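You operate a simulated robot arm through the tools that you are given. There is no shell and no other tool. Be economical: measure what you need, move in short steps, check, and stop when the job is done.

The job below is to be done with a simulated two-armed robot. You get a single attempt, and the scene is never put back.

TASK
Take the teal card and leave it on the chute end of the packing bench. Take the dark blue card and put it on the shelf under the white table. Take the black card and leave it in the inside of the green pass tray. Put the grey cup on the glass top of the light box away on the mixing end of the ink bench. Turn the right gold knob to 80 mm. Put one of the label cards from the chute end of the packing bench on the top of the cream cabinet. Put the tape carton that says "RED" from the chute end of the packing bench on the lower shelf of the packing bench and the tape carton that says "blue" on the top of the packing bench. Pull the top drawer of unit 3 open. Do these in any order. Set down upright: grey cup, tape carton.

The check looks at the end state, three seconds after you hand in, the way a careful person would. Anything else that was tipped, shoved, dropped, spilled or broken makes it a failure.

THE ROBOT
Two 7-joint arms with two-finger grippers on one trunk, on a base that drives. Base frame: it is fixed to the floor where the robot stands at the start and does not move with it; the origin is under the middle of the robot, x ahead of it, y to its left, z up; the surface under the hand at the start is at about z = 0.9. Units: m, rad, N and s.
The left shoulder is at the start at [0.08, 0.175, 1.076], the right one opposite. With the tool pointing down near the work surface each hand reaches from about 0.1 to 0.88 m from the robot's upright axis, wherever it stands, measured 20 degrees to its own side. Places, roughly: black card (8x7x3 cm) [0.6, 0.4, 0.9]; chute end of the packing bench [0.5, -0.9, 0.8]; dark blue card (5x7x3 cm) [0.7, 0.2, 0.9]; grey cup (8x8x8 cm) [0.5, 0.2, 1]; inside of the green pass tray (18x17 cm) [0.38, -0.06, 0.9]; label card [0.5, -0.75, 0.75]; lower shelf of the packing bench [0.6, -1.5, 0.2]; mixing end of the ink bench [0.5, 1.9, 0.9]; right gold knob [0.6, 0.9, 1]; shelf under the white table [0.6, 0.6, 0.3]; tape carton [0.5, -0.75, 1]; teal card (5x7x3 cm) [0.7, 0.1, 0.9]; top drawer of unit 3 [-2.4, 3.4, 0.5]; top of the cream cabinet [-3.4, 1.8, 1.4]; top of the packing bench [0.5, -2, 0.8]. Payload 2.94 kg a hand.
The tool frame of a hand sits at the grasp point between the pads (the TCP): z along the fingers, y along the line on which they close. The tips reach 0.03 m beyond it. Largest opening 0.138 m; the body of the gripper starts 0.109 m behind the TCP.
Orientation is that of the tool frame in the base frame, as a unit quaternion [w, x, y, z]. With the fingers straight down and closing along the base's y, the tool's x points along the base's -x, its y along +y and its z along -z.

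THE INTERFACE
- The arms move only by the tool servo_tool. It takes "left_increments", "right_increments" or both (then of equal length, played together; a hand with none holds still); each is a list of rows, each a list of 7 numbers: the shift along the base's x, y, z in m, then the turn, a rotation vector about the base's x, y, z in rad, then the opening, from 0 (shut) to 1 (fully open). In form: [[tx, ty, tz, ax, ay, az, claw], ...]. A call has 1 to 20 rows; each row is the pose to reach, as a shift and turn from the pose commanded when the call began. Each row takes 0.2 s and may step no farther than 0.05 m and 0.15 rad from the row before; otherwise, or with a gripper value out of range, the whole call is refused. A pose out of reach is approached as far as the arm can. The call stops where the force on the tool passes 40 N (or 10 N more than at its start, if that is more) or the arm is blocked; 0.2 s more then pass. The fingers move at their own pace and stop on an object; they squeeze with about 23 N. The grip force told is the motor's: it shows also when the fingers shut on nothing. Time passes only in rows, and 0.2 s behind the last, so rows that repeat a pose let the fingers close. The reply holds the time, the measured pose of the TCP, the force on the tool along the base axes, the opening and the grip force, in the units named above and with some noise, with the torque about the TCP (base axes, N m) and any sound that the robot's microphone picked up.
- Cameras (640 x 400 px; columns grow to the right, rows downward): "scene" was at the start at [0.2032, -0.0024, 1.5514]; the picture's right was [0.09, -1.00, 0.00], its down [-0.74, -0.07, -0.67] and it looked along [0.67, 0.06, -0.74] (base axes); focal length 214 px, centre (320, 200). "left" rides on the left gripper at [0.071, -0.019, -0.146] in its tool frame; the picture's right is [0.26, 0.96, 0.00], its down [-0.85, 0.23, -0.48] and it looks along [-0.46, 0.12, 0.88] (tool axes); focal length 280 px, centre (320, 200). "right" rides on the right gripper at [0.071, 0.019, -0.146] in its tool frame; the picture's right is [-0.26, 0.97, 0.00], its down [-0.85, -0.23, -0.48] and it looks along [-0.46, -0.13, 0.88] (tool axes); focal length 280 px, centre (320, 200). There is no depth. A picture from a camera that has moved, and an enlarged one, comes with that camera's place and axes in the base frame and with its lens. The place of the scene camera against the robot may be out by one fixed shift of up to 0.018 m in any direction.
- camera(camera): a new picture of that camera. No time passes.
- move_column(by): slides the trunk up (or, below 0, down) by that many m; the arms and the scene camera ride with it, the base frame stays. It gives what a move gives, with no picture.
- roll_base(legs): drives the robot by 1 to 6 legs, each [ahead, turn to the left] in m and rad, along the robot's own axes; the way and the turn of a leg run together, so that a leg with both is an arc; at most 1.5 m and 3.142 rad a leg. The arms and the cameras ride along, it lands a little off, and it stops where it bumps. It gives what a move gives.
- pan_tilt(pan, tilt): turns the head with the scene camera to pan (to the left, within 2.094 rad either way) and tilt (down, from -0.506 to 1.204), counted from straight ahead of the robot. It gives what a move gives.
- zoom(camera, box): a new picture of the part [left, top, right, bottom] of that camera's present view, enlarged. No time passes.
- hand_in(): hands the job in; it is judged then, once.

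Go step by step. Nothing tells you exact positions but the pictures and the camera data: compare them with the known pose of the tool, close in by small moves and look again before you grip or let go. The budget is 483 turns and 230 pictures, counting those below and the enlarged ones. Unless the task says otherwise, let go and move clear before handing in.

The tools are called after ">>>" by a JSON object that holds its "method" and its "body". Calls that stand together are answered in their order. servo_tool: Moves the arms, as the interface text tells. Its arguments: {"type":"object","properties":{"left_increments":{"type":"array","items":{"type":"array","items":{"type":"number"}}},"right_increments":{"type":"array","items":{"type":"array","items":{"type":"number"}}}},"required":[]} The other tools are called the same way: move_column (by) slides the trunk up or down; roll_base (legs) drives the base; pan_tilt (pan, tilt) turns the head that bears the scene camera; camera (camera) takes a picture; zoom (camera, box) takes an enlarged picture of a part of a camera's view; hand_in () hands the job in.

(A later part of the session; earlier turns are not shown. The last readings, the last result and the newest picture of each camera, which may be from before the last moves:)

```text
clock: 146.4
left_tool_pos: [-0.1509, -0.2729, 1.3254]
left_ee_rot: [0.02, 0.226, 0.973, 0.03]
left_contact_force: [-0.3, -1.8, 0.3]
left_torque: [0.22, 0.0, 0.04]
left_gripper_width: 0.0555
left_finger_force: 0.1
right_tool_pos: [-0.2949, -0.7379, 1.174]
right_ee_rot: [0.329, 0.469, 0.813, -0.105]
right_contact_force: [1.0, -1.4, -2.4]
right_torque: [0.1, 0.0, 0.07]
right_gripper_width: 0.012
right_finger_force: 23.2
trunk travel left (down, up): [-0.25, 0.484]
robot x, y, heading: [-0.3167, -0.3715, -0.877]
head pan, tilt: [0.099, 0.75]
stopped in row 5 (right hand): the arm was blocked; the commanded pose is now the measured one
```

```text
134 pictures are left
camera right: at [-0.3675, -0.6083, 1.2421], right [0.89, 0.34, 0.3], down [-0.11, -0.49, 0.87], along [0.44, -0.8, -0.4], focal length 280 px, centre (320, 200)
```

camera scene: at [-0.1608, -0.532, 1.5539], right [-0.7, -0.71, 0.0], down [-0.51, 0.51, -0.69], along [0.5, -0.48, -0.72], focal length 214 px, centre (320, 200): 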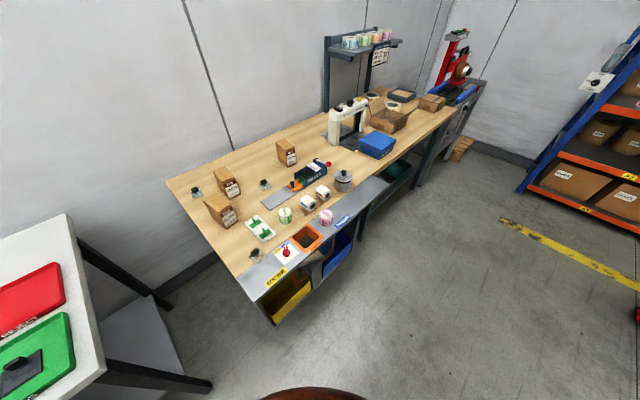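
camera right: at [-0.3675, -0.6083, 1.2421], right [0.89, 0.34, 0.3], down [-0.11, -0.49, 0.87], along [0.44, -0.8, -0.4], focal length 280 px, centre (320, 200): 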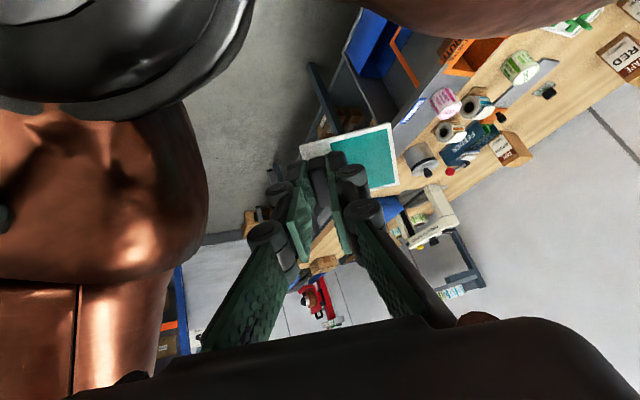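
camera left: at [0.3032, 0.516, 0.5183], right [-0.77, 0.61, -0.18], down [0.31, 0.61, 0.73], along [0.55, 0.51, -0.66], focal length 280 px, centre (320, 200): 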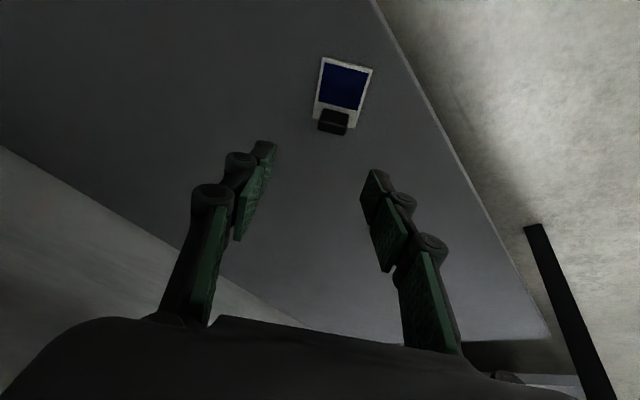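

>>> {"method": "servo_tool", "body": {"right_increments": [[0, 0, 0, 0, 0, 0, 0], [0, 0, 0, 0, 0, 0, 0], [0, 0, 0, 0, 0, 0, 0], [0, 0, 0, 0, 0, 0, 0], [0, 0, 0, 0, 0, 0, 0], [0, 0, 0, 0, 0, 0, 0], [0, 0, 0, 0, 0, 0, 0], [0, 0, 0, 0, 0, 0, 0]]}}

>>> {"method": "servo_tool", "body": {"right_increments": [[0, 0, 0, 0, 0, 0, 0], [0, 0, 0, 0, 0, 0, 0], [0, 0, 0, 0, 0, 0, 0], [0, 0, 0, 0, 0, 0, 0], [0, 0, 0, 0, 0, 0, 0], [0, 0, 0, 0, 0, 0, 0], [0, 0, 0, 0, 0, 0, 0], [0, 0, 0, 0, 0, 0, 0]]}}

>>> {"method": "camera", "body": {"camera": "scene"}}

```text
clock: 146.8
left_tool_pos: [-0.2361, -0.1764, 1.3157]
left_ee_rot: [0.034, 0.214, 0.976, 0.022]
left_contact_force: [-1.2, 2.5, -4.9]
left_torque: [-0.33, -0.25, -0.04]
left_gripper_width: 0.0551
left_finger_force: 0.0
right_tool_pos: [-0.3849, -0.6311, 1.1825]
right_ee_rot: [0.374, 0.459, 0.796, -0.126]
right_contact_force: [-4.0, 0.6, -0.9]
right_torque: [-0.27, -0.42, 0.31]
right_gripper_width: 0.0118
right_finger_force: 22.6
trunk travel left (down, up): [-0.25, 0.484]
robot x, y, heading: [-0.3146, -0.3726, -0.871]
head pan, tilt: [0.099, 0.75]
stopped in row 1 (left hand): the arm was blocked; the commanded pose is now the measured one
```

```text
clock: 147.8
left_tool_pos: [-0.2348, -0.1907, 1.3328]
left_ee_rot: [-0.009, 0.194, 0.979, 0.063]
left_contact_force: [1.6, -2.5, -0.9]
left_torque: [0.28, 0.14, 0.0]
left_gripper_width: 0.0548
left_finger_force: 0.0
right_tool_pos: [-0.3746, -0.6332, 1.1835]
right_ee_rot: [0.393, 0.471, 0.782, -0.107]
right_contact_force: [110.7, -21.2, 49.5]
right_torque: [-0.17, 1.15, 0.94]
right_gripper_width: 0.0112
right_finger_force: 23.1
trunk travel left (down, up): [-0.25, 0.484]
robot x, y, heading: [-0.3102, -0.3718, -0.878]
head pan, tilt: [0.099, 0.75]
stopped in row 4 (right hand): the arm was blocked; the commanded pose is now the measured one
```

```text
133 pictures are left
camera scene: at [-0.1613, -0.5387, 1.5576], right [-0.7, -0.71, 0.0], down [-0.49, 0.48, -0.72], along [0.52, -0.51, -0.69], focal length 214 px, centre (320, 200)
```

scene: 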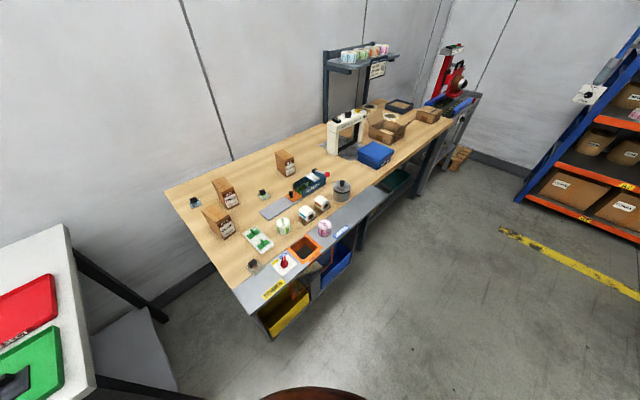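

>>> {"method": "servo_tool", "body": {"right_increments": [[0.02, -0.025, 0.02, 0, 0, 0, 0], [0.04, -0.05, 0.03, 0, 0, 0, 0], [0.055, -0.07, 0.04, 0, 0, 0, 0], [0.07, -0.09, 0.04, 0, 0, 0, 0], [0.085, -0.105, 0.04, 0, 0, 0, 0], [0.1, -0.12, 0.04, 0, 0, 0, 0], [0.11, -0.135, 0.04, 0, 0, 0, 0], [0.12, -0.15, 0.04, 0, 0, 0, 0], [0.13, -0.16, 0.04, 0, 0, 0, 0], [0.14, -0.17, 0.04, 0, 0, 0, 0], [0.14, -0.17, 0.04, 0, 0, 0, 0], [0.14, -0.17, 0.04, 0, 0, 0, 0]]}}

```text
clock: 150.4
left_tool_pos: [-0.2273, -0.1877, 1.3195]
left_ee_rot: [0.022, 0.208, 0.977, 0.033]
left_contact_force: [0.7, 0.0, -0.7]
left_torque: [-0.01, 0.02, 0.03]
left_gripper_width: 0.0552
left_finger_force: 0.0
right_tool_pos: [-0.2392, -0.8145, 1.219]
right_ee_rot: [0.358, 0.468, 0.799, -0.121]
right_contact_force: [0.0, 0.2, -0.4]
right_torque: [-0.01, 0.0, 0.0]
right_gripper_width: 0.0116
right_finger_force: 23.0
trunk travel left (down, up): [-0.25, 0.484]
robot x, y, heading: [-0.3125, -0.3714, -0.876]
head pan, tilt: [0.099, 0.75]
```

Calm now. Bring the left hand forward of the body too.

>>> {"method": "servo_tool", "body": {"left_increments": [[0.02, 0.0, 0.02, 0, 0, 0, 0.4], [0.05, 0.0, 0.03, 0, 0, 0, 0.4], [0.08, 0.0, 0.03, 0, 0, 0, 0.4], [0.11, 0.0, 0.03, 0, 0, 0, 0.4], [0.14, -0.02, 0.03, 0, 0, 0, 0.4], [0.17, -0.04, 0.03, 0, 0, 0, 0.4], [0.2, -0.06, 0.03, 0, 0, 0, 0.4], [0.22, -0.08, 0.02, 0, 0, 0, 0.4], [0.24, -0.1, 0.0, 0, 0, 0, 0.4], [0.26, -0.12, 0.0, 0, 0, 0, 0.4], [0.28, -0.14, 0.0, 0, 0, 0, 0.4], [0.3, -0.16, 0.0, 0, 0, 0, 0.4], [0.3, -0.16, 0.0, 0, 0, 0, 0.4], [0.3, -0.16, 0.0, 0, 0, 0, 0.4]]}}

```text
clock: 153.4
left_tool_pos: [0.0723, -0.3501, 1.3184]
left_ee_rot: [0.022, 0.208, 0.977, 0.032]
left_contact_force: [-0.3, 0.5, 0.9]
left_torque: [0.0, 0.0, 0.0]
left_gripper_width: 0.055
left_finger_force: 0.2
left hand out of reach, approached as far as the arm can: row 5, 6, 7, 8
right_tool_pos: [-0.2387, -0.8138, 1.2191]
right_ee_rot: [0.358, 0.468, 0.799, -0.12]
right_contact_force: [-0.2, -0.1, 0.6]
right_torque: [0.0, 0.01, 0.01]
right_gripper_width: 0.0119
right_finger_force: 23.3
trunk travel left (down, up): [-0.25, 0.484]
robot x, y, heading: [-0.3171, -0.3723, -0.876]
head pan, tilt: [0.099, 0.75]
```

>>> {"method": "servo_tool", "body": {"right_increments": [[0.0, 0.0, 0.0, 0.09, 0.094, 0.029, 0], [0.0, 0.0, 0.0, 0.18, 0.188, 0.058, 0], [0.0, 0.0, 0.0, 0.27, 0.28, 0.087, 0], [0.0, 0.0, 0.0, 0.36, 0.375, 0.116, 0], [0.0, 0.0, 0.0, 0.45, 0.47, 0.145, 0], [0.0, 0.0, 0.0, 0.535, 0.56, 0.174, 0]]}}

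>>> {"method": "roll_base", "body": {"legs": [[0.05, 0]]}}

>>> {"method": "servo_tool", "body": {"left_increments": [[0, 0, 0, 0, 0, 0, 0.4], [0, 0, 0, 0, 0, 0, 0.4], [0, 0, 0, 0, 0, 0, 0.4], [0, 0, 0, 0, 0, 0, 0.4]]}}

>>> {"method": "roll_base", "body": {"legs": [[0.05, 0]]}}

>>> {"method": "servo_tool", "body": {"left_increments": [[0, 0, 0, 0, 0, 0, 0.4], [0, 0, 0, 0, 0, 0, 0.4], [0, 0, 0, 0, 0, 0, 0.4], [0, 0, 0, 0, 0, 0, 0.4]]}}

```text
clock: 154.8
left_tool_pos: [0.0732, -0.3494, 1.3186]
left_ee_rot: [0.023, 0.208, 0.977, 0.032]
left_contact_force: [0.8, 0.5, -0.2]
left_torque: [-0.04, 0.01, 0.02]
left_gripper_width: 0.0552
left_finger_force: 0.0
right_tool_pos: [-0.2347, -0.8134, 1.2187]
right_ee_rot: [0.001, 0.426, 0.905, 0.0]
right_contact_force: [0.7, 0.7, -1.3]
right_torque: [0.0, 0.04, 0.0]
right_gripper_width: 0.0118
right_finger_force: 23.0
trunk travel left (down, up): [-0.25, 0.484]
robot x, y, heading: [-0.3149, -0.3742, -0.877]
head pan, tilt: [0.099, 0.75]
```

```text
clock: 155.7
left_tool_pos: [0.0938, -0.3744, 1.3221]
left_ee_rot: [0.029, 0.208, 0.977, 0.026]
left_contact_force: [-2.4, 2.6, 1.3]
left_torque: [-0.24, -0.18, -0.04]
left_gripper_width: 0.0552
left_finger_force: 0.0
right_tool_pos: [-0.2131, -0.8394, 1.223]
right_ee_rot: [0.009, 0.424, 0.905, -0.003]
right_contact_force: [-1.1, 1.7, 0.9]
right_torque: [-0.23, -0.2, 0.0]
right_gripper_width: 0.0119
right_finger_force: 23.2
trunk travel left (down, up): [-0.25, 0.484]
robot x, y, heading: [-0.282, -0.4078, -0.877]
head pan, tilt: [0.099, 0.75]
```

```text
clock: 156.7
left_tool_pos: [0.1007, -0.3818, 1.321]
left_ee_rot: [0.026, 0.208, 0.977, 0.029]
left_contact_force: [0.1, 0.3, 0.3]
left_torque: [-0.03, 0.0, 0.02]
left_gripper_width: 0.0552
left_finger_force: 0.1
right_tool_pos: [-0.2074, -0.8465, 1.2207]
right_ee_rot: [0.005, 0.424, 0.906, -0.001]
right_contact_force: [-0.1, 0.4, 0.0]
right_torque: [-0.01, 0.04, -0.03]
right_gripper_width: 0.0117
right_finger_force: 23.7
trunk travel left (down, up): [-0.25, 0.484]
robot x, y, heading: [-0.2813, -0.4053, -0.878]
head pan, tilt: [0.099, 0.75]
```

```text
clock: 157.6
left_tool_pos: [0.1252, -0.4106, 1.3233]
left_ee_rot: [0.033, 0.208, 0.977, 0.026]
left_contact_force: [-1.5, 1.0, 0.8]
left_torque: [-0.21, -0.15, 0.0]
left_gripper_width: 0.0552
left_finger_force: 0.0
right_tool_pos: [-0.1839, -0.8758, 1.2266]
right_ee_rot: [0.012, 0.423, 0.906, -0.005]
right_contact_force: [-1.6, 1.5, 2.1]
right_torque: [-0.19, -0.2, 0.02]
right_gripper_width: 0.0117
right_finger_force: 22.8
trunk travel left (down, up): [-0.25, 0.484]
robot x, y, heading: [-0.2518, -0.4441, -0.875]
head pan, tilt: [0.099, 0.75]
```

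```text
clock: 158.6
left_tool_pos: [0.1294, -0.4186, 1.3214]
left_ee_rot: [0.029, 0.208, 0.977, 0.028]
left_contact_force: [-0.4, 0.1, -0.8]
left_torque: [-0.05, 0.0, 0.02]
left_gripper_width: 0.0553
left_finger_force: 0.1
right_tool_pos: [-0.1786, -0.8823, 1.2228]
right_ee_rot: [0.008, 0.423, 0.906, -0.002]
right_contact_force: [0.2, 1.0, -0.5]
right_torque: [0.0, 0.01, 0.04]
right_gripper_width: 0.0116
right_finger_force: 23.4
trunk travel left (down, up): [-0.25, 0.484]
robot x, y, heading: [-0.2515, -0.446, -0.878]
head pan, tilt: [0.099, 0.75]
```

Stable with pauses. Continue.

>>> {"method": "roll_base", "body": {"legs": [[0.06, 0]]}}

>>> {"method": "servo_tool", "body": {"left_increments": [[0, 0, 0, 0, 0, 0, 0.4], [0, 0, 0, 0, 0, 0, 0.4], [0, 0, 0, 0, 0, 0, 0.4], [0, 0, 0, 0, 0, 0, 0.4]]}}

>>> {"method": "roll_base", "body": {"legs": [[0.06, 0]]}}

>>> {"method": "servo_tool", "body": {"left_increments": [[0, 0, 0, 0, 0, 0, 0.4], [0, 0, 0, 0, 0, 0, 0.4], [0, 0, 0, 0, 0, 0, 0.4], [0, 0, 0, 0, 0, 0, 0.4]]}}

>>> {"method": "roll_base", "body": {"legs": [[0.06, 0]]}}

>>> {"method": "servo_tool", "body": {"left_increments": [[0, 0, 0, 0, 0, 0, 0.4], [0, 0, 0, 0, 0, 0, 0.4], [0, 0, 0, 0, 0, 0, 0.4], [0, 0, 0, 0, 0, 0, 0.4]]}}

>>> {"method": "roll_base", "body": {"legs": [[0.06, 0]]}}

>>> {"method": "servo_tool", "body": {"left_increments": [[0, 0, 0, 0, 0, 0, 0.4], [0, 0, 0, 0, 0, 0, 0.4], [0, 0, 0, 0, 0, 0, 0.4], [0, 0, 0, 0, 0, 0, 0.4]]}}

```text
clock: 159.6
left_tool_pos: [0.159, -0.455, 1.3249]
left_ee_rot: [0.036, 0.209, 0.977, 0.023]
left_contact_force: [-1.6, 1.5, 0.7]
left_torque: [-0.19, -0.18, -0.04]
left_gripper_width: 0.0549
left_finger_force: 0.0
right_tool_pos: [-0.1491, -0.9207, 1.2272]
right_ee_rot: [0.015, 0.425, 0.905, -0.004]
right_contact_force: [-1.4, 1.7, 1.0]
right_torque: [-0.15, -0.17, 0.0]
right_gripper_width: 0.012
right_finger_force: 23.3
trunk travel left (down, up): [-0.25, 0.484]
robot x, y, heading: [-0.2108, -0.4947, -0.884]
head pan, tilt: [0.099, 0.75]
```

```text
clock: 160.6
left_tool_pos: [0.1661, -0.4606, 1.3219]
left_ee_rot: [0.033, 0.209, 0.977, 0.025]
left_contact_force: [0.0, -0.6, -0.5]
left_torque: [-0.02, -0.01, -0.02]
left_gripper_width: 0.0554
left_finger_force: 0.1
right_tool_pos: [-0.1432, -0.9252, 1.225]
right_ee_rot: [0.012, 0.424, 0.906, -0.002]
right_contact_force: [-0.1, 0.8, 0.0]
right_torque: [0.0, 0.01, 0.0]
right_gripper_width: 0.0119
right_finger_force: 22.9
trunk travel left (down, up): [-0.25, 0.484]
robot x, y, heading: [-0.2122, -0.4974, -0.881]
head pan, tilt: [0.099, 0.75]
```

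```text
clock: 161.6
left_tool_pos: [0.1976, -0.5018, 1.3242]
left_ee_rot: [0.036, 0.208, 0.977, 0.021]
left_contact_force: [-0.9, 1.4, -0.2]
left_torque: [-0.15, -0.12, -0.03]
left_gripper_width: 0.0556
left_finger_force: 0.1
right_tool_pos: [-0.1116, -0.9657, 1.2289]
right_ee_rot: [0.016, 0.424, 0.906, -0.005]
right_contact_force: [-0.8, 2.1, 1.3]
right_torque: [-0.15, -0.13, -0.03]
right_gripper_width: 0.0119
right_finger_force: 23.4
trunk travel left (down, up): [-0.25, 0.484]
robot x, y, heading: [-0.1727, -0.5409, -0.884]
head pan, tilt: [0.099, 0.75]
```

```text
clock: 162.6
left_tool_pos: [0.2042, -0.5067, 1.324]
left_ee_rot: [0.035, 0.209, 0.977, 0.025]
left_contact_force: [0.0, -1.3, 0.0]
left_torque: [-0.01, 0.04, -0.03]
left_gripper_width: 0.0552
left_finger_force: 0.1
right_tool_pos: [-0.1056, -0.9734, 1.2264]
right_ee_rot: [0.013, 0.424, 0.906, -0.004]
right_contact_force: [-0.1, -0.5, -0.2]
right_torque: [0.0, -0.01, 0.04]
right_gripper_width: 0.012
right_finger_force: 23.1
trunk travel left (down, up): [-0.25, 0.484]
robot x, y, heading: [-0.176, -0.5398, -0.88]
head pan, tilt: [0.099, 0.75]
```

```text
clock: 163.5
left_tool_pos: [0.2308, -0.5412, 1.3273]
left_ee_rot: [0.041, 0.208, 0.977, 0.02]
left_contact_force: [-1.4, 1.1, 1.0]
left_torque: [-0.2, -0.17, -0.04]
left_gripper_width: 0.0553
left_finger_force: 0.1
right_tool_pos: [-0.0777, -1.0063, 1.2332]
right_ee_rot: [0.021, 0.422, 0.906, -0.006]
right_contact_force: [-1.5, 0.8, 1.0]
right_torque: [-0.19, -0.18, -0.02]
right_gripper_width: 0.012
right_finger_force: 23.1
trunk travel left (down, up): [-0.25, 0.484]
robot x, y, heading: [-0.1392, -0.5861, -0.88]
head pan, tilt: [0.099, 0.75]
```

```text
clock: 164.5
left_tool_pos: [0.2371, -0.5482, 1.3244]
left_ee_rot: [0.037, 0.208, 0.977, 0.022]
left_contact_force: [0.0, -0.1, 0.0]
left_torque: [0.01, 0.01, -0.02]
left_gripper_width: 0.0553
left_finger_force: 0.1
right_tool_pos: [-0.0723, -1.0119, 1.2282]
right_ee_rot: [0.017, 0.423, 0.906, -0.003]
right_contact_force: [0.0, 0.3, -1.0]
right_torque: [-0.02, 0.04, 0.0]
right_gripper_width: 0.0119
right_finger_force: 22.9
trunk travel left (down, up): [-0.25, 0.484]
robot x, y, heading: [-0.1334, -0.5831, -0.881]
head pan, tilt: [0.099, 0.75]
```

```text
clock: 165.5
left_tool_pos: [0.2681, -0.5853, 1.3259]
left_ee_rot: [0.041, 0.208, 0.977, 0.019]
left_contact_force: [-0.4, 0.5, 0.3]
left_torque: [-0.17, -0.13, -0.06]
left_gripper_width: 0.0553
left_finger_force: 0.0
right_tool_pos: [-0.039, -1.0513, 1.2332]
right_ee_rot: [0.021, 0.423, 0.906, -0.006]
right_contact_force: [-0.5, 0.6, 1.3]
right_torque: [-0.13, -0.13, 0.01]
right_gripper_width: 0.0118
right_finger_force: 23.0
trunk travel left (down, up): [-0.25, 0.484]
robot x, y, heading: [-0.0958, -0.632, -0.879]
head pan, tilt: [0.099, 0.75]
```

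```text
clock: 166.5
left_tool_pos: [0.2732, -0.5915, 1.3255]
left_ee_rot: [0.039, 0.208, 0.977, 0.02]
left_contact_force: [-0.4, -0.2, 0.0]
left_torque: [0.01, 0.03, -0.01]
left_gripper_width: 0.055
left_finger_force: 0.0
right_tool_pos: [-0.034, -1.0575, 1.2312]
right_ee_rot: [0.018, 0.423, 0.906, -0.004]
right_contact_force: [-0.7, -0.4, 0.2]
right_torque: [0.04, 0.03, 0.02]
right_gripper_width: 0.0119
right_finger_force: 23.3
trunk travel left (down, up): [-0.25, 0.484]
robot x, y, heading: [-0.0959, -0.6332, -0.875]
head pan, tilt: [0.099, 0.75]
```

>>> {"method": "roll_base", "body": {"legs": [[0.05, 0]]}}

>>> {"method": "servo_tool", "body": {"left_increments": [[0, 0, 0, 0, 0, 0, 0.4], [0, 0, 0, 0, 0, 0, 0.4], [0, 0, 0, 0, 0, 0, 0.4], [0, 0, 0, 0, 0, 0, 0.4]]}}

>>> {"method": "roll_base", "body": {"legs": [[0, 0.25], [0, 0.25], [0, 0.25], [0, 0.12]]}}

>>> {"method": "pan_tilt", "body": {"pan": -0.2, "tilt": 0.85}}

>>> {"method": "camera", "body": {"camera": "scene"}}

>>> {"method": "camera", "body": {"camera": "right"}}

```text
clock: 167.4
left_tool_pos: [0.2972, -0.6224, 1.3272]
left_ee_rot: [0.044, 0.207, 0.977, 0.016]
left_contact_force: [-1.2, 1.1, 1.3]
left_torque: [-0.19, -0.13, -0.03]
left_gripper_width: 0.0552
left_finger_force: 0.0
right_tool_pos: [-0.0094, -1.0876, 1.2358]
right_ee_rot: [0.023, 0.422, 0.906, -0.007]
right_contact_force: [-1.2, 1.1, 1.1]
right_torque: [-0.17, -0.16, 0.01]
right_gripper_width: 0.0118
right_finger_force: 23.2
trunk travel left (down, up): [-0.25, 0.484]
robot x, y, heading: [-0.0683, -0.6688, -0.877]
head pan, tilt: [0.099, 0.75]
```

```text
clock: 168.4
left_tool_pos: [0.3033, -0.6271, 1.3238]
left_ee_rot: [0.042, 0.208, 0.977, 0.02]
left_contact_force: [0.5, -1.1, 0.6]
left_torque: [-0.01, 0.0, -0.01]
left_gripper_width: 0.055
left_finger_force: 0.1
right_tool_pos: [-0.0051, -1.0932, 1.231]
right_ee_rot: [0.02, 0.422, 0.907, -0.005]
right_contact_force: [0.9, 0.1, 0.1]
right_torque: [0.03, 0.03, 0.01]
right_gripper_width: 0.0119
right_finger_force: 23.0
trunk travel left (down, up): [-0.25, 0.484]
robot x, y, heading: [-0.0676, -0.6761, -0.878]
head pan, tilt: [0.099, 0.75]
```

```text
clock: 172.0
left_tool_pos: [0.1368, -0.3581, 1.3254]
left_ee_rot: [0.028, -0.226, 0.973, 0.034]
left_contact_force: [0.3, 0.4, 0.1]
left_torque: [-0.06, -0.02, 0.0]
left_gripper_width: 0.055
left_finger_force: 0.1
right_tool_pos: [0.2957, -0.8936, 1.2318]
right_ee_rot: [0.02, -0.002, 1.0, 0.003]
right_contact_force: [-0.7, 0.0, -0.5]
right_torque: [-0.08, 0.07, -0.01]
right_gripper_width: 0.0116
right_finger_force: 22.3
trunk travel left (down, up): [-0.25, 0.484]
robot x, y, heading: [-0.0666, -0.6719, -0.004]
head pan, tilt: [0.099, 0.75]
```

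```text
clock: 172.8
left_tool_pos: [0.1378, -0.3592, 1.3254]
left_ee_rot: [0.029, -0.226, 0.973, 0.035]
left_contact_force: [-0.4, -0.2, 0.1]
left_torque: [0.03, 0.02, 0.01]
left_gripper_width: 0.0551
left_finger_force: 0.0
right_tool_pos: [0.2946, -0.896, 1.2309]
right_ee_rot: [0.021, -0.002, 1.0, 0.004]
right_contact_force: [-0.3, 0.5, -0.6]
right_torque: [0.0, 0.03, 0.0]
right_gripper_width: 0.0117
right_finger_force: 22.3
trunk travel left (down, up): [-0.25, 0.484]
robot x, y, heading: [-0.0661, -0.6753, -0.006]
head pan, tilt: [-0.201, 0.85]
```

```text
132 pictures are left
camera scene: at [0.134, -0.6974, 1.5506], right [-0.2, -0.98, 0.0], down [-0.74, 0.15, -0.66], along [0.65, -0.13, -0.75], focal length 214 px, centre (320, 200)
```

scene: 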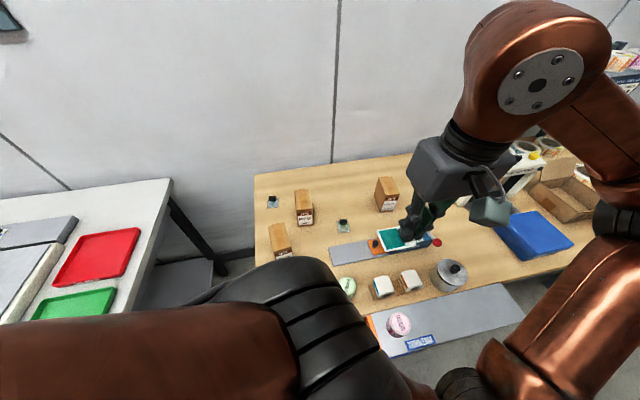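

```text
131 pictures are left
camera right: at [0.219, -0.8778, 1.3738], right [0.26, 0.97, 0.02], down [0.83, -0.23, 0.51], along [0.5, -0.12, -0.86], focal length 280 px, centre (320, 200)
```

right: 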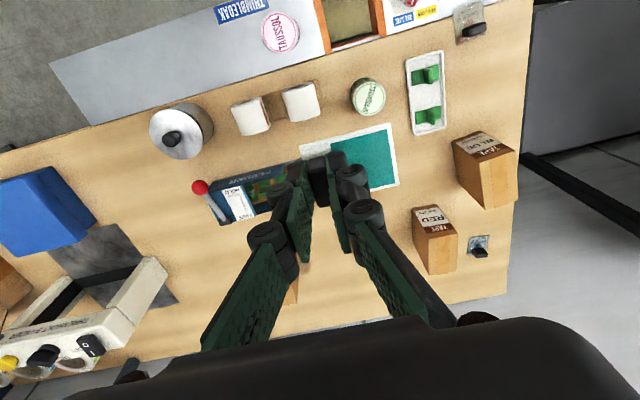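

Stable and in a good spot, facing the bench. I'll carry the teal card to the free wood near (0.62, -0.80), just right of the BLUE carton.

>>> {"method": "servo_tool", "body": {"right_increments": [[0.03, 0.01, 0, 0, 0, 0, 0], [0.06, 0.02, 0, 0, 0, 0, 0], [0.09, 0.03, 0, 0, 0, 0, 0], [0.12, 0.04, -0.02, 0, 0, 0, 0], [0.15, 0.05, -0.04, 0, 0, 0, 0], [0.18, 0.06, -0.06, 0, 0, 0, 0], [0.21, 0.07, -0.08, 0, 0, 0, 0], [0.24, 0.08, -0.1, 0, 0, 0, 0], [0.27, 0.09, -0.12, 0, 0, 0, 0], [0.3, 0.096, -0.14, 0, 0, 0, 0], [0.325, 0.096, -0.17, 0, 0, 0, 0], [0.325, 0.096, -0.2, 0, 0, 0, 0], [0.325, 0.096, -0.2, 0, 0, 0, 0]]}}

>>> {"method": "camera", "body": {"camera": "right"}}

>>> {"method": "zoom", "body": {"camera": "scene", "box": [240, 130, 480, 330]}}

```text
clock: 175.6
left_tool_pos: [0.1358, -0.3612, 1.3258]
left_ee_rot: [0.03, -0.226, 0.973, 0.035]
left_contact_force: [0.6, -0.4, 0.2]
left_torque: [0.01, 0.01, 0.01]
left_gripper_width: 0.055
left_finger_force: 0.0
right_tool_pos: [0.6231, -0.8013, 1.028]
right_ee_rot: [0.021, -0.002, 1.0, 0.003]
right_contact_force: [0.7, -1.1, 0.0]
right_torque: [-0.01, 0.0, 0.0]
right_gripper_width: 0.012
right_finger_force: 23.0
trunk travel left (down, up): [-0.25, 0.484]
robot x, y, heading: [-0.0658, -0.6739, -0.006]
head pan, tilt: [-0.201, 0.85]
```

```text
130 pictures are left
camera right: at [0.546, -0.7836, 1.1701], right [0.26, 0.97, 0.02], down [0.83, -0.23, 0.51], along [0.5, -0.12, -0.86], focal length 280 px, centre (320, 200)
```

right: 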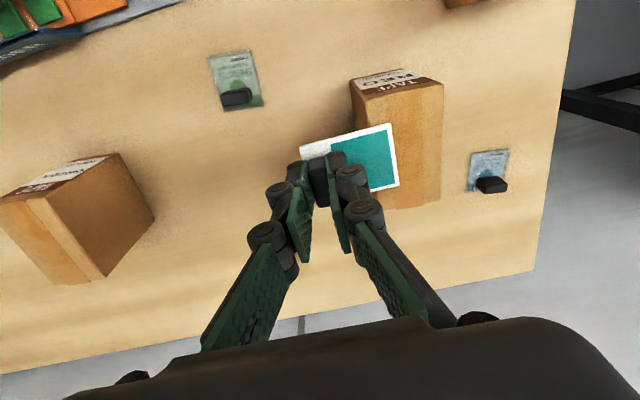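

```text
2.00 times, centred on (360, 230) of scene
camera zoom: at [0.1338, -0.6972, 1.5507], right [-0.2, -0.98, 0.0], down [-0.74, 0.15, -0.66], along [0.65, -0.14, -0.75], focal length 429 px, centre (240, 140)
```

zoom: 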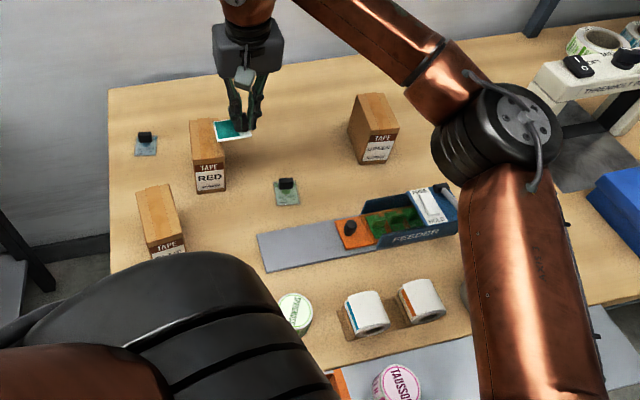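

The bench is higher than I assumed (≈0.86 by comparing the two views). I'll lift, shift to the open area behind label card A at about (0.70, -0.89), and look again.

>>> {"method": "servo_tool", "body": {"right_increments": [[0, -0.01, 0.03, 0, 0, 0, 0], [0.01, -0.03, 0.06, 0, 0, 0, 0], [0.03, -0.06, 0.06, 0, 0, 0, 0], [0.05, -0.09, 0.06, 0, 0, 0, 0], [0.075, -0.09, 0.06, -0.005, 0.04, 0, 0], [0.075, -0.09, 0.03, -0.005, 0.04, 0, 0], [0.075, -0.09, 0.0, -0.005, 0.04, 0, 0]]}}

>>> {"method": "camera", "body": {"camera": "right"}}

>>> {"method": "zoom", "body": {"camera": "scene", "box": [240, 130, 480, 330]}}

```text
clock: 177.2
left_tool_pos: [0.1391, -0.3584, 1.3248]
left_ee_rot: [0.029, -0.226, 0.973, 0.034]
left_contact_force: [0.2, 0.7, 0.5]
left_torque: [-0.03, 0.04, 0.0]
left_gripper_width: 0.055
left_finger_force: 0.1
right_tool_pos: [0.6997, -0.8881, 1.0297]
right_ee_rot: [-0.001, -0.003, 1.0, 0.0]
right_contact_force: [0.2, 0.7, -0.8]
right_torque: [-0.06, 0.03, 0.02]
right_gripper_width: 0.0117
right_finger_force: 23.0
trunk travel left (down, up): [-0.25, 0.484]
robot x, y, heading: [-0.0674, -0.6715, -0.007]
head pan, tilt: [-0.201, 0.85]
```

```text
128 pictures are left
camera right: at [0.6268, -0.8702, 1.1742], right [0.26, 0.97, 0.0], down [0.85, -0.23, 0.48], along [0.46, -0.12, -0.88], focal length 280 px, centre (320, 200)
```

right: 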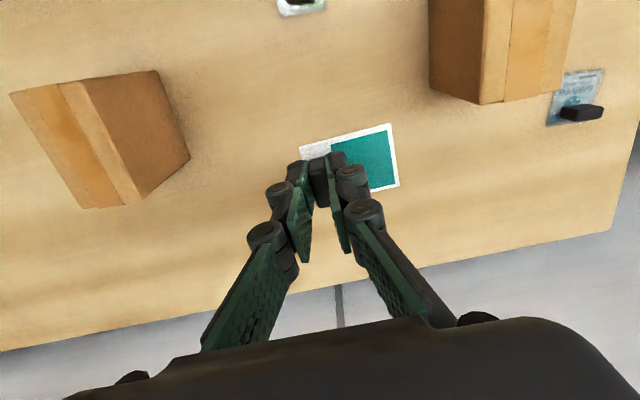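

```text
2.00 times, centred on (360, 230) of scene
camera zoom: at [0.1353, -0.6962, 1.5503], right [-0.2, -0.98, 0.0], down [-0.74, 0.15, -0.66], along [0.65, -0.14, -0.75], focal length 429 px, centre (240, 140)
```

zoom: 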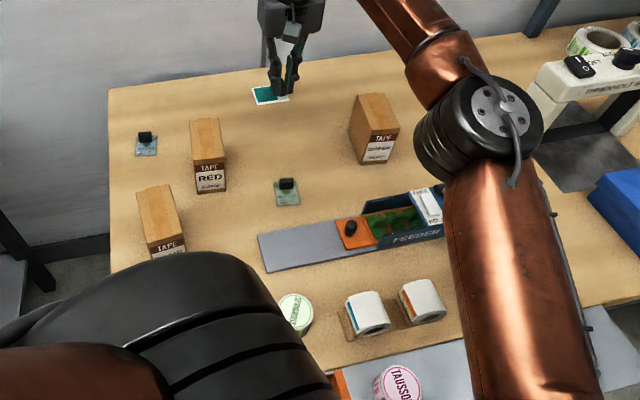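

>>> {"method": "servo_tool", "body": {"right_increments": [[0, 0, -0.03, 0, 0, 0, 0], [0, 0, -0.06, 0, 0, 0, 0], [0, 0, -0.085, 0, 0, 0, 0]]}}

>>> {"method": "camera", "body": {"camera": "right"}}

```text
clock: 178.0
left_tool_pos: [0.1389, -0.3607, 1.3246]
left_ee_rot: [0.029, -0.226, 0.973, 0.035]
left_contact_force: [0.4, 0.4, 0.3]
left_torque: [0.05, 0.02, 0.04]
left_gripper_width: 0.055
left_finger_force: 0.0
right_tool_pos: [0.6959, -0.8892, 0.9436]
right_ee_rot: [0.001, -0.002, 1.0, 0.002]
right_contact_force: [0.0, 0.5, -0.4]
right_torque: [0.02, -0.02, -0.03]
right_gripper_width: 0.0118
right_finger_force: 23.3
trunk travel left (down, up): [-0.25, 0.484]
robot x, y, heading: [-0.0658, -0.6732, -0.006]
head pan, tilt: [-0.201, 0.85]
```

```text
126 pictures are left
camera right: at [0.6256, -0.8711, 1.089], right [0.26, 0.97, 0.0], down [0.85, -0.23, 0.48], along [0.46, -0.12, -0.88], focal length 280 px, centre (320, 200)
```

right: 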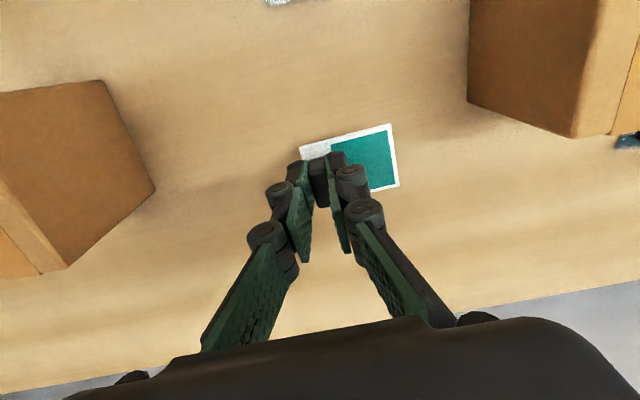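

>>> {"method": "servo_tool", "body": {"right_increments": [[0, 0, -0.01, 0, 0, 0, 0], [0, 0, -0.02, 0, 0, 0, 0], [0, 0, -0.03, 0, 0, 0, 0], [0, 0, -0.04, 0, 0, 0, 0], [0, 0, -0.045, 0, 0, 0, 0]]}}

```text
clock: 179.2
left_tool_pos: [0.1373, -0.3592, 1.3245]
left_ee_rot: [0.029, -0.226, 0.973, 0.034]
left_contact_force: [-0.6, -0.2, -0.1]
left_torque: [-0.01, -0.01, 0.01]
left_gripper_width: 0.0554
left_finger_force: 0.0
right_tool_pos: [0.6963, -0.8905, 0.9019]
right_ee_rot: [0.001, -0.002, 1.0, 0.001]
right_contact_force: [-0.3, 0.4, -1.2]
right_torque: [-0.05, -0.04, 0.01]
right_gripper_width: 0.0116
right_finger_force: 23.1
trunk travel left (down, up): [-0.25, 0.484]
robot x, y, heading: [-0.0643, -0.6705, -0.009]
head pan, tilt: [-0.201, 0.85]
```

>>> {"method": "servo_tool", "body": {"right_increments": [[0, 0, -0.007, 0, 0, 0, 0], [0, 0, -0.014, 0, 0, 0, 0], [0, 0, -0.021, 0, 0, 0, 0], [0, 0, -0.028, 0, 0, 0, 0]]}}

>>> {"method": "camera", "body": {"camera": "right"}}

```text
clock: 180.4
left_tool_pos: [0.1366, -0.36, 1.3249]
left_ee_rot: [0.029, -0.225, 0.973, 0.035]
left_contact_force: [1.0, 0.1, 0.9]
left_torque: [0.02, 0.05, -0.02]
left_gripper_width: 0.0554
left_finger_force: 0.0
right_tool_pos: [0.6971, -0.8897, 0.8817]
right_ee_rot: [0.006, 0.0, 1.0, 0.005]
right_contact_force: [-7.5, -1.3, 17.6]
right_torque: [-0.04, 0.34, 0.03]
right_gripper_width: 0.012
right_finger_force: 23.3
trunk travel left (down, up): [-0.25, 0.484]
robot x, y, heading: [-0.0661, -0.6742, -0.008]
head pan, tilt: [-0.201, 0.85]
stopped in row 4 (right hand): the force on the tool passed its limit at 42 N (the readings are from after the stop); the commanded pose is now the measured one
```

```text
125 pictures are left
camera right: at [0.6239, -0.8715, 1.0257], right [0.26, 0.96, 0.01], down [0.84, -0.23, 0.48], along [0.47, -0.12, -0.88], focal length 280 px, centre (320, 200)
```

right: 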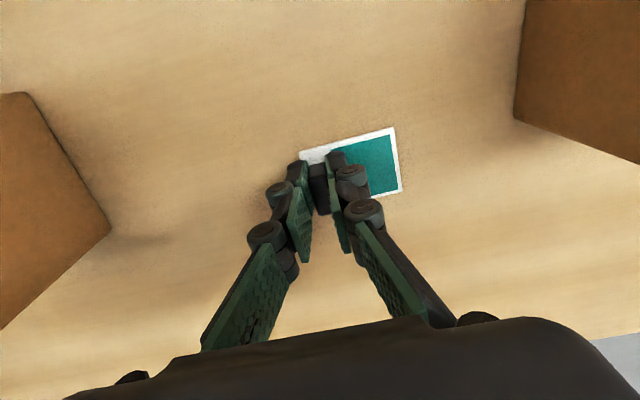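

Contact at TCP 0.882, so the bench top is ≈0.845. Release.

>>> {"method": "servo_tool", "body": {"right_increments": [[0, 0, 0.003, 0, 0, 0, 0.1], [0, 0, 0.003, 0, 0, 0, 0.25], [0, 0, 0.003, 0, 0, 0, 0.3], [0, 0, 0.03, 0, 0, 0, 0.3], [0, 0, 0.07, 0, 0, 0, 0.3], [0, 0, 0.11, 0, 0, 0, 0.3], [0, 0, 0.16, 0, 0, 0, 0.3], [-0.03, 0, 0.2, 0, 0, 0, 0.3]]}}

>>> {"method": "camera", "body": {"camera": "right"}}

```text
clock: 182.2
left_tool_pos: [0.1355, -0.3602, 1.3256]
left_ee_rot: [0.031, -0.225, 0.973, 0.034]
left_contact_force: [-0.7, -0.1, 0.7]
left_torque: [0.01, -0.03, 0.01]
left_gripper_width: 0.0553
left_finger_force: 0.0
right_tool_pos: [0.666, -0.8924, 1.0781]
right_ee_rot: [0.005, 0.0, 1.0, 0.002]
right_contact_force: [-1.0, -0.8, -0.7]
right_torque: [-0.01, -0.06, 0.01]
right_gripper_width: 0.0412
right_finger_force: 0.1
trunk travel left (down, up): [-0.25, 0.484]
robot x, y, heading: [-0.0638, -0.6722, -0.007]
head pan, tilt: [-0.201, 0.85]
```

```text
124 pictures are left
camera right: at [0.5931, -0.8744, 1.2217], right [0.26, 0.96, 0.01], down [0.84, -0.23, 0.48], along [0.47, -0.12, -0.88], focal length 280 px, centre (320, 200)
```

right: 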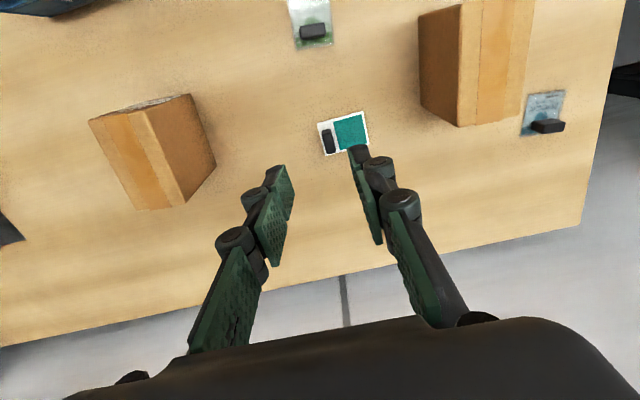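

Teal card is set down. Now view the rest of the packing bench and its lower shelf.

>>> {"method": "servo_tool", "body": {"right_increments": [[-0.04, 0.01, 0.03, 0, 0, 0, 0.5], [-0.08, 0.02, 0.06, 0, 0, 0, 0.5], [-0.12, 0.03, 0.09, 0, 0, 0, 0.5], [-0.16, 0.04, 0.12, 0, 0, 0, 0.5], [-0.2, 0.05, 0.14, 0, 0, 0, 0.5]]}}

>>> {"method": "pan_tilt", "body": {"pan": -1.1, "tilt": 0.75}}

>>> {"method": "camera", "body": {"camera": "scene"}}

>>> {"method": "camera", "body": {"camera": "right"}}

```text
refused: row 1 steps farther than a row can; nothing moved
```

```text
clock: 183.4
left_tool_pos: [0.1383, -0.3594, 1.3251]
left_ee_rot: [0.03, -0.224, 0.974, 0.034]
left_contact_force: [-0.4, -0.2, -0.6]
left_torque: [-0.02, 0.01, -0.01]
left_gripper_width: 0.0554
left_finger_force: 0.0
right_tool_pos: [0.6671, -0.8913, 1.0752]
right_ee_rot: [0.005, 0.0, 1.0, 0.002]
right_contact_force: [-0.4, 1.7, -0.1]
right_torque: [-0.01, 0.0, 0.01]
right_gripper_width: 0.0416
right_finger_force: 0.0
trunk travel left (down, up): [-0.25, 0.484]
robot x, y, heading: [-0.0704, -0.6735, -0.011]
head pan, tilt: [-1.1, 0.75]
```

```text
123 pictures are left
camera scene: at [0.0948, -0.7556, 1.5586], right [-0.89, -0.45, 0.0], down [-0.31, 0.61, -0.73], along [0.33, -0.65, -0.68], focal length 214 px, centre (320, 200)
```

scene: 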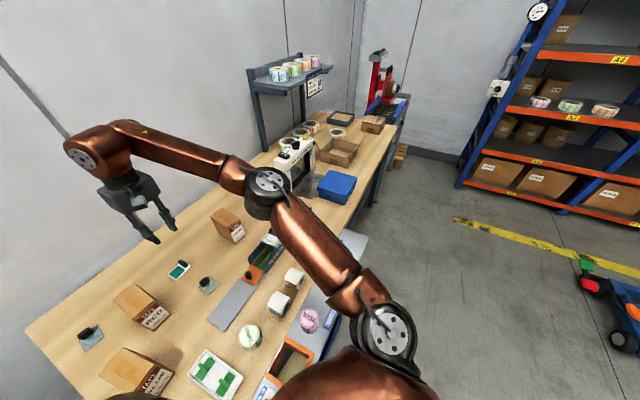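

```text
122 pictures are left
camera right: at [0.5951, -0.8736, 1.2198], right [0.26, 0.97, 0.01], down [0.84, -0.23, 0.48], along [0.47, -0.12, -0.88], focal length 280 px, centre (320, 200)
```

right: 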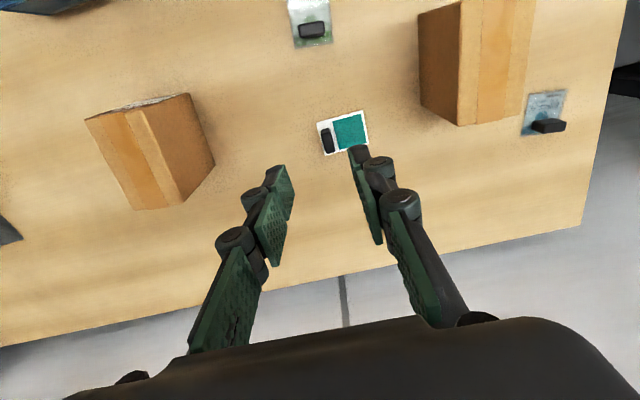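

Next pick the RED carton (about 5 cm wide in y, centre ≈ (0.637, -0.744), top ≈ 0.975) with the right hand.

>>> {"method": "servo_tool", "body": {"right_increments": [[0, 0.02, 0.03, 0, 0, 0, 0.7], [-0.01, 0.05, 0.05, 0, 0, 0, 0.7], [-0.02, 0.09, 0.05, 0, 0, 0, 0.7], [-0.03, 0.13, 0.05, 0, 0, 0, 0.7], [-0.03, 0.147, 0.05, 0, 0, 0, 0.7]]}}

>>> {"method": "camera", "body": {"camera": "right"}}

```text
clock: 184.6
left_tool_pos: [0.1388, -0.3612, 1.3253]
left_ee_rot: [0.029, -0.226, 0.973, 0.035]
left_contact_force: [0.3, 0.1, -0.2]
left_torque: [-0.02, 0.01, -0.03]
left_gripper_width: 0.055
left_finger_force: 0.0
right_tool_pos: [0.6373, -0.7447, 1.127]
right_ee_rot: [0.004, 0.0, 1.0, 0.003]
right_contact_force: [1.0, -0.8, -0.1]
right_torque: [0.01, 0.01, -0.01]
right_gripper_width: 0.0968
right_finger_force: 0.1
trunk travel left (down, up): [-0.25, 0.484]
robot x, y, heading: [-0.0655, -0.6706, -0.003]
head pan, tilt: [-1.1, 0.75]
```

```text
121 pictures are left
camera right: at [0.5656, -0.7263, 1.2704], right [0.26, 0.96, 0.01], down [0.84, -0.23, 0.48], along [0.47, -0.12, -0.88], focal length 280 px, centre (320, 200)
```

right: 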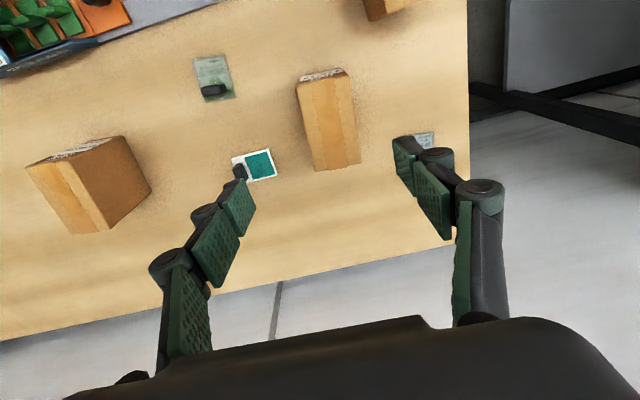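

>>> {"method": "servo_tool", "body": {"right_increments": [[0.004, 0.012, -0.03, 0, 0, -0.08, 0.62], [0.004, 0.012, -0.07, 0, 0, -0.08, 0.62], [0.004, 0.012, -0.11, 0, 0, -0.08, 0.62], [0.004, 0.012, -0.15, 0, 0, -0.08, 0.62]]}}

>>> {"method": "camera", "body": {"camera": "right"}}

```text
clock: 185.6
left_tool_pos: [0.1392, -0.3602, 1.3258]
left_ee_rot: [0.029, -0.224, 0.973, 0.034]
left_contact_force: [0.7, -0.8, -0.1]
left_torque: [0.03, 0.02, -0.01]
left_gripper_width: 0.0551
left_finger_force: 0.0
right_tool_pos: [0.6422, -0.7316, 0.9794]
right_ee_rot: [0.005, 0.04, 0.999, 0.003]
right_contact_force: [0.2, -0.1, 0.6]
right_torque: [0.01, -0.01, 0.0]
right_gripper_width: 0.0853
right_finger_force: 0.0
trunk travel left (down, up): [-0.25, 0.484]
robot x, y, heading: [-0.0666, -0.6741, -0.007]
head pan, tilt: [-1.1, 0.75]
```

```text
120 pictures are left
camera right: at [0.5722, -0.7077, 1.1238], right [0.34, 0.94, 0.01], down [0.82, -0.3, 0.48], along [0.46, -0.16, -0.88], focal length 280 px, centre (320, 200)
```

right: 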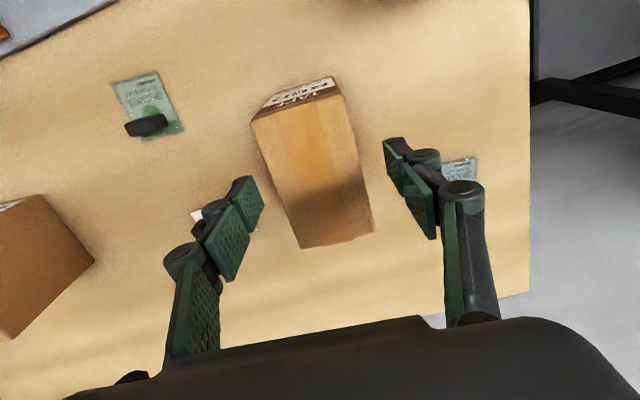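

>>> {"method": "servo_tool", "body": {"right_increments": [[0, 0, -0.025, 0, 0, 0, 0.62], [0, 0, -0.05, 0, 0, 0, 0.62], [0, 0, -0.05, 0, 0, 0, 0.4], [0, 0, -0.05, 0, 0, 0, 0.25], [0, 0, -0.05, 0, 0, 0, 0.1], [0, 0, -0.05, 0, 0, 0, 0.0], [0, 0, -0.05, 0, 0, 0, 0.0]]}}

>>> {"method": "servo_tool", "body": {"right_increments": [[0, 0, 0.02, 0, 0, 0, 0], [0, 0, 0.05, 0, 0, 0, 0], [0, 0, 0.08, 0, 0, 0, 0], [0, 0, 0.11, 0, 0, 0, 0], [0, 0, 0.14, 0, 0, 0, 0]]}}

>>> {"method": "camera", "body": {"camera": "right"}}

```text
clock: 187.2
left_tool_pos: [0.137, -0.36, 1.3258]
left_ee_rot: [0.03, -0.224, 0.973, 0.034]
left_contact_force: [-1.0, 0.6, -0.2]
left_torque: [-0.02, -0.03, 0.03]
left_gripper_width: 0.0554
left_finger_force: 0.0
right_tool_pos: [0.6402, -0.7307, 0.9298]
right_ee_rot: [0.005, 0.04, 0.999, 0.002]
right_contact_force: [-0.2, -0.4, 3.1]
right_torque: [0.04, -0.01, 0.09]
right_gripper_width: 0.0574
right_finger_force: 23.4
trunk travel left (down, up): [-0.25, 0.484]
robot x, y, heading: [-0.0641, -0.6699, -0.007]
head pan, tilt: [-1.1, 0.75]
```

```text
clock: 188.4
left_tool_pos: [0.1372, -0.3597, 1.3264]
left_ee_rot: [0.03, -0.225, 0.973, 0.035]
left_contact_force: [0.5, 0.8, 0.2]
left_torque: [-0.01, -0.04, 0.03]
left_gripper_width: 0.0553
left_finger_force: 0.1
right_tool_pos: [0.6415, -0.732, 1.0714]
right_ee_rot: [0.005, 0.038, 0.999, 0.003]
right_contact_force: [0.0, -0.4, -3.5]
right_torque: [-0.03, 0.01, 0.01]
right_gripper_width: 0.0575
right_finger_force: 22.7
trunk travel left (down, up): [-0.25, 0.484]
robot x, y, heading: [-0.0647, -0.6733, -0.006]
head pan, tilt: [-1.1, 0.75]
```

```text
119 pictures are left
camera right: at [0.5711, -0.7086, 1.2155], right [0.34, 0.94, 0.01], down [0.82, -0.3, 0.48], along [0.46, -0.16, -0.88], focal length 280 px, centre (320, 200)
```

right: 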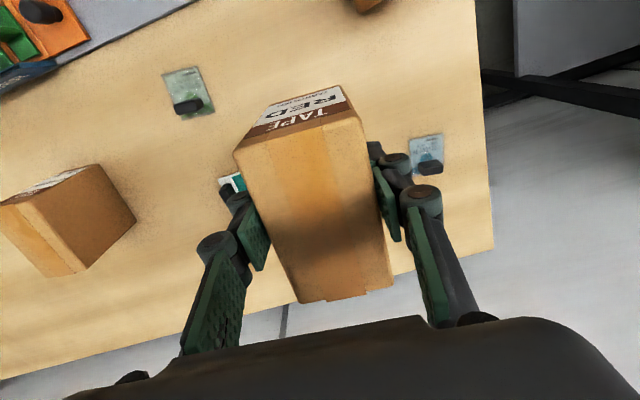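

RED held. Retract it a bit and bring the left hand over the BLUE carton.

>>> {"method": "servo_tool", "body": {"right_increments": [[-0.02, -0.02, 0.02, 0, 0, 0, 0], [-0.05, -0.04, 0.05, 0, 0, 0, 0], [-0.08, -0.06, 0.06, 0, 0, 0, 0], [-0.11, -0.08, 0.06, 0, 0, 0, 0], [-0.14, -0.1, 0.06, 0, 0, 0, 0], [-0.17, -0.12, 0.06, 0, 0, 0, 0], [-0.2, -0.14, 0.06, 0, 0, 0, 0], [-0.23, -0.16, 0.06, 0, 0, 0, 0], [-0.23, -0.16, 0.06, 0, 0, 0, 0], [-0.23, -0.16, 0.06, 0, 0, 0, 0], [-0.23, -0.16, 0.06, 0, 0, 0, 0]], "left_increments": [[0.01, 0, 0.0, -0.017, 0.015, -0.11, 0.5], [0.03, 0.0, 0.0, -0.035, 0.03, -0.227, 0.6], [0.06, 0.0, 0.0, -0.052, 0.045, -0.34, 0.7], [0.1, 0.0, -0.0, -0.069, 0.06, -0.454, 0.7], [0.14, -0.02, -0.0, -0.069, 0.06, -0.454, 0.7], [0.18, -0.04, -0.0, -0.069, 0.06, -0.454, 0.7], [0.21, -0.07, -0.02, -0.069, 0.06, -0.454, 0.7], [0.24, -0.1, -0.04, -0.069, 0.06, -0.454, 0.7], [0.26, -0.14, -0.06, -0.069, 0.06, -0.454, 0.7], [0.28, -0.18, -0.08, -0.069, 0.06, -0.454, 0.7], [0.3, -0.22, -0.1, -0.069, 0.06, -0.454, 0.7]]}}

>>> {"method": "camera", "body": {"camera": "left"}}

```text
clock: 190.8
left_tool_pos: [0.437, -0.5811, 1.2234]
left_ee_rot: [0.0, 0.0, 1.0, 0.0]
left_contact_force: [-0.3, 0.7, -0.6]
left_torque: [0.04, -0.02, -0.03]
left_gripper_width: 0.0967
left_finger_force: 0.1
left hand out of reach, approached as far as the arm can: row 3, 4, 5, 6
right_tool_pos: [0.4126, -0.8947, 1.1284]
right_ee_rot: [0.004, 0.04, 0.999, 0.004]
right_contact_force: [0.6, 1.0, -3.4]
right_torque: [0.02, 0.04, 0.0]
right_gripper_width: 0.0573
right_finger_force: 23.1
trunk travel left (down, up): [-0.25, 0.484]
robot x, y, heading: [-0.063, -0.6692, -0.002]
head pan, tilt: [-1.1, 0.75]
```

```text
118 pictures are left
camera left: at [0.3675, -0.6009, 1.3693], right [-0.26, 0.96, 0.0], down [0.85, 0.23, 0.47], along [0.46, 0.13, -0.88], focal length 280 px, centre (320, 200)
```

left: 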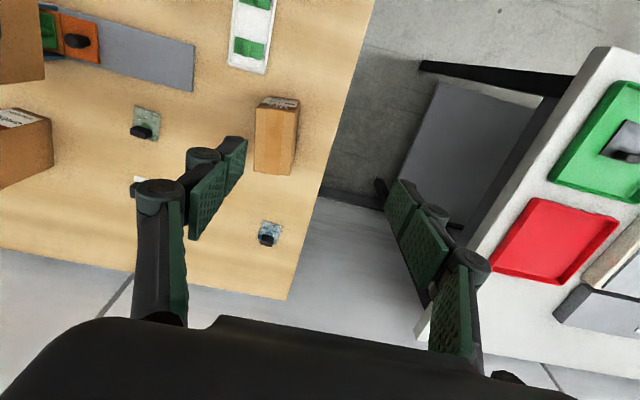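

>>> {"method": "servo_tool", "body": {"left_increments": [[0.02, -0.016, -0.03, 0, 0, 0.03, 0.62], [0.04, -0.032, -0.06, 0, 0, 0.06, 0.62], [0.062, -0.049, -0.09, 0, 0, 0.1, 0.62], [0.062, -0.049, -0.12, 0, 0, 0.1, 0.62], [0.062, -0.049, -0.16, 0, 0, 0.1, 0.62], [0.062, -0.049, -0.2, 0, 0, 0.1, 0.62]]}}

>>> {"method": "camera", "body": {"camera": "left"}}

```text
clock: 192.2
left_tool_pos: [0.5069, -0.6221, 1.0294]
left_ee_rot: [-0.002, -0.051, 0.999, 0.0]
left_contact_force: [0.7, -0.4, -0.2]
left_torque: [0.01, 0.02, 0.03]
left_gripper_width: 0.0858
left_finger_force: 0.1
left hand out of reach, approached as far as the arm can: row 6
right_tool_pos: [0.4122, -0.8928, 1.1302]
right_ee_rot: [0.005, 0.04, 0.999, 0.001]
right_contact_force: [-0.3, -0.4, -4.7]
right_torque: [-0.01, 0.02, -0.01]
right_gripper_width: 0.0577
right_finger_force: 22.4
trunk travel left (down, up): [-0.25, 0.484]
robot x, y, heading: [-0.0659, -0.6718, -0.008]
head pan, tilt: [-1.1, 0.75]
```

```text
117 pictures are left
camera left: at [0.4381, -0.6492, 1.175], right [-0.36, 0.93, 0.0], down [0.82, 0.31, 0.47], along [0.44, 0.17, -0.88], focal length 280 px, centre (320, 200)
```

left: 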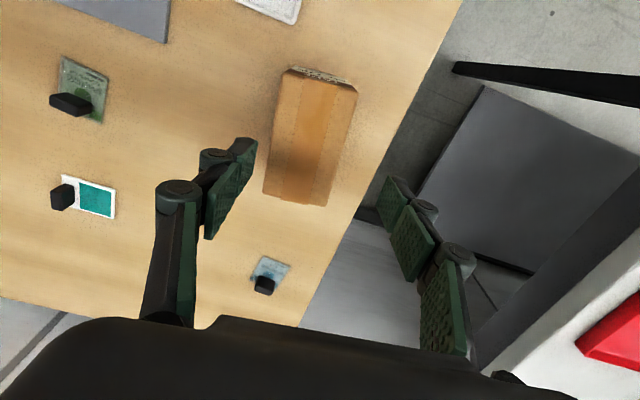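

>>> {"method": "servo_tool", "body": {"left_increments": [[-0.003, -0.006, 0.0, 0, 0, 0.02, 0.62], [-0.006, -0.013, -0.01, 0, 0, 0.05, 0.62], [-0.006, -0.013, -0.03, 0, 0, 0.05, 0.62]]}}

>>> {"method": "camera", "body": {"camera": "left"}}

```text
clock: 193.0
left_tool_pos: [0.5182, -0.6234, 1.0126]
left_ee_rot: [-0.001, -0.075, 0.997, 0.0]
left_contact_force: [1.0, -0.3, 0.6]
left_torque: [-0.01, 0.01, -0.01]
left_gripper_width: 0.0855
left_finger_force: 0.1
left hand out of reach, approached as far as the arm can: row 1, 2, 3
right_tool_pos: [0.4125, -0.8923, 1.1301]
right_ee_rot: [0.005, 0.04, 0.999, 0.003]
right_contact_force: [0.1, 0.3, -3.5]
right_torque: [0.01, 0.01, -0.02]
right_gripper_width: 0.0576
right_finger_force: 22.4
trunk travel left (down, up): [-0.25, 0.484]
robot x, y, heading: [-0.0642, -0.6707, -0.003]
head pan, tilt: [-1.1, 0.75]
```

```text
116 pictures are left
camera left: at [0.4518, -0.6536, 1.1601], right [-0.4, 0.92, 0.0], down [0.81, 0.35, 0.47], along [0.43, 0.19, -0.88], focal length 280 px, centre (320, 200)
```

left: 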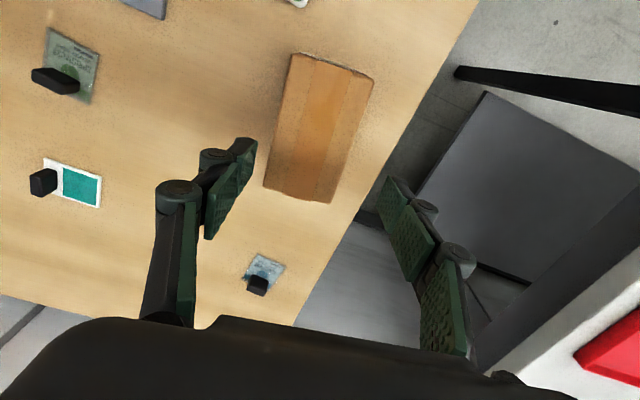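

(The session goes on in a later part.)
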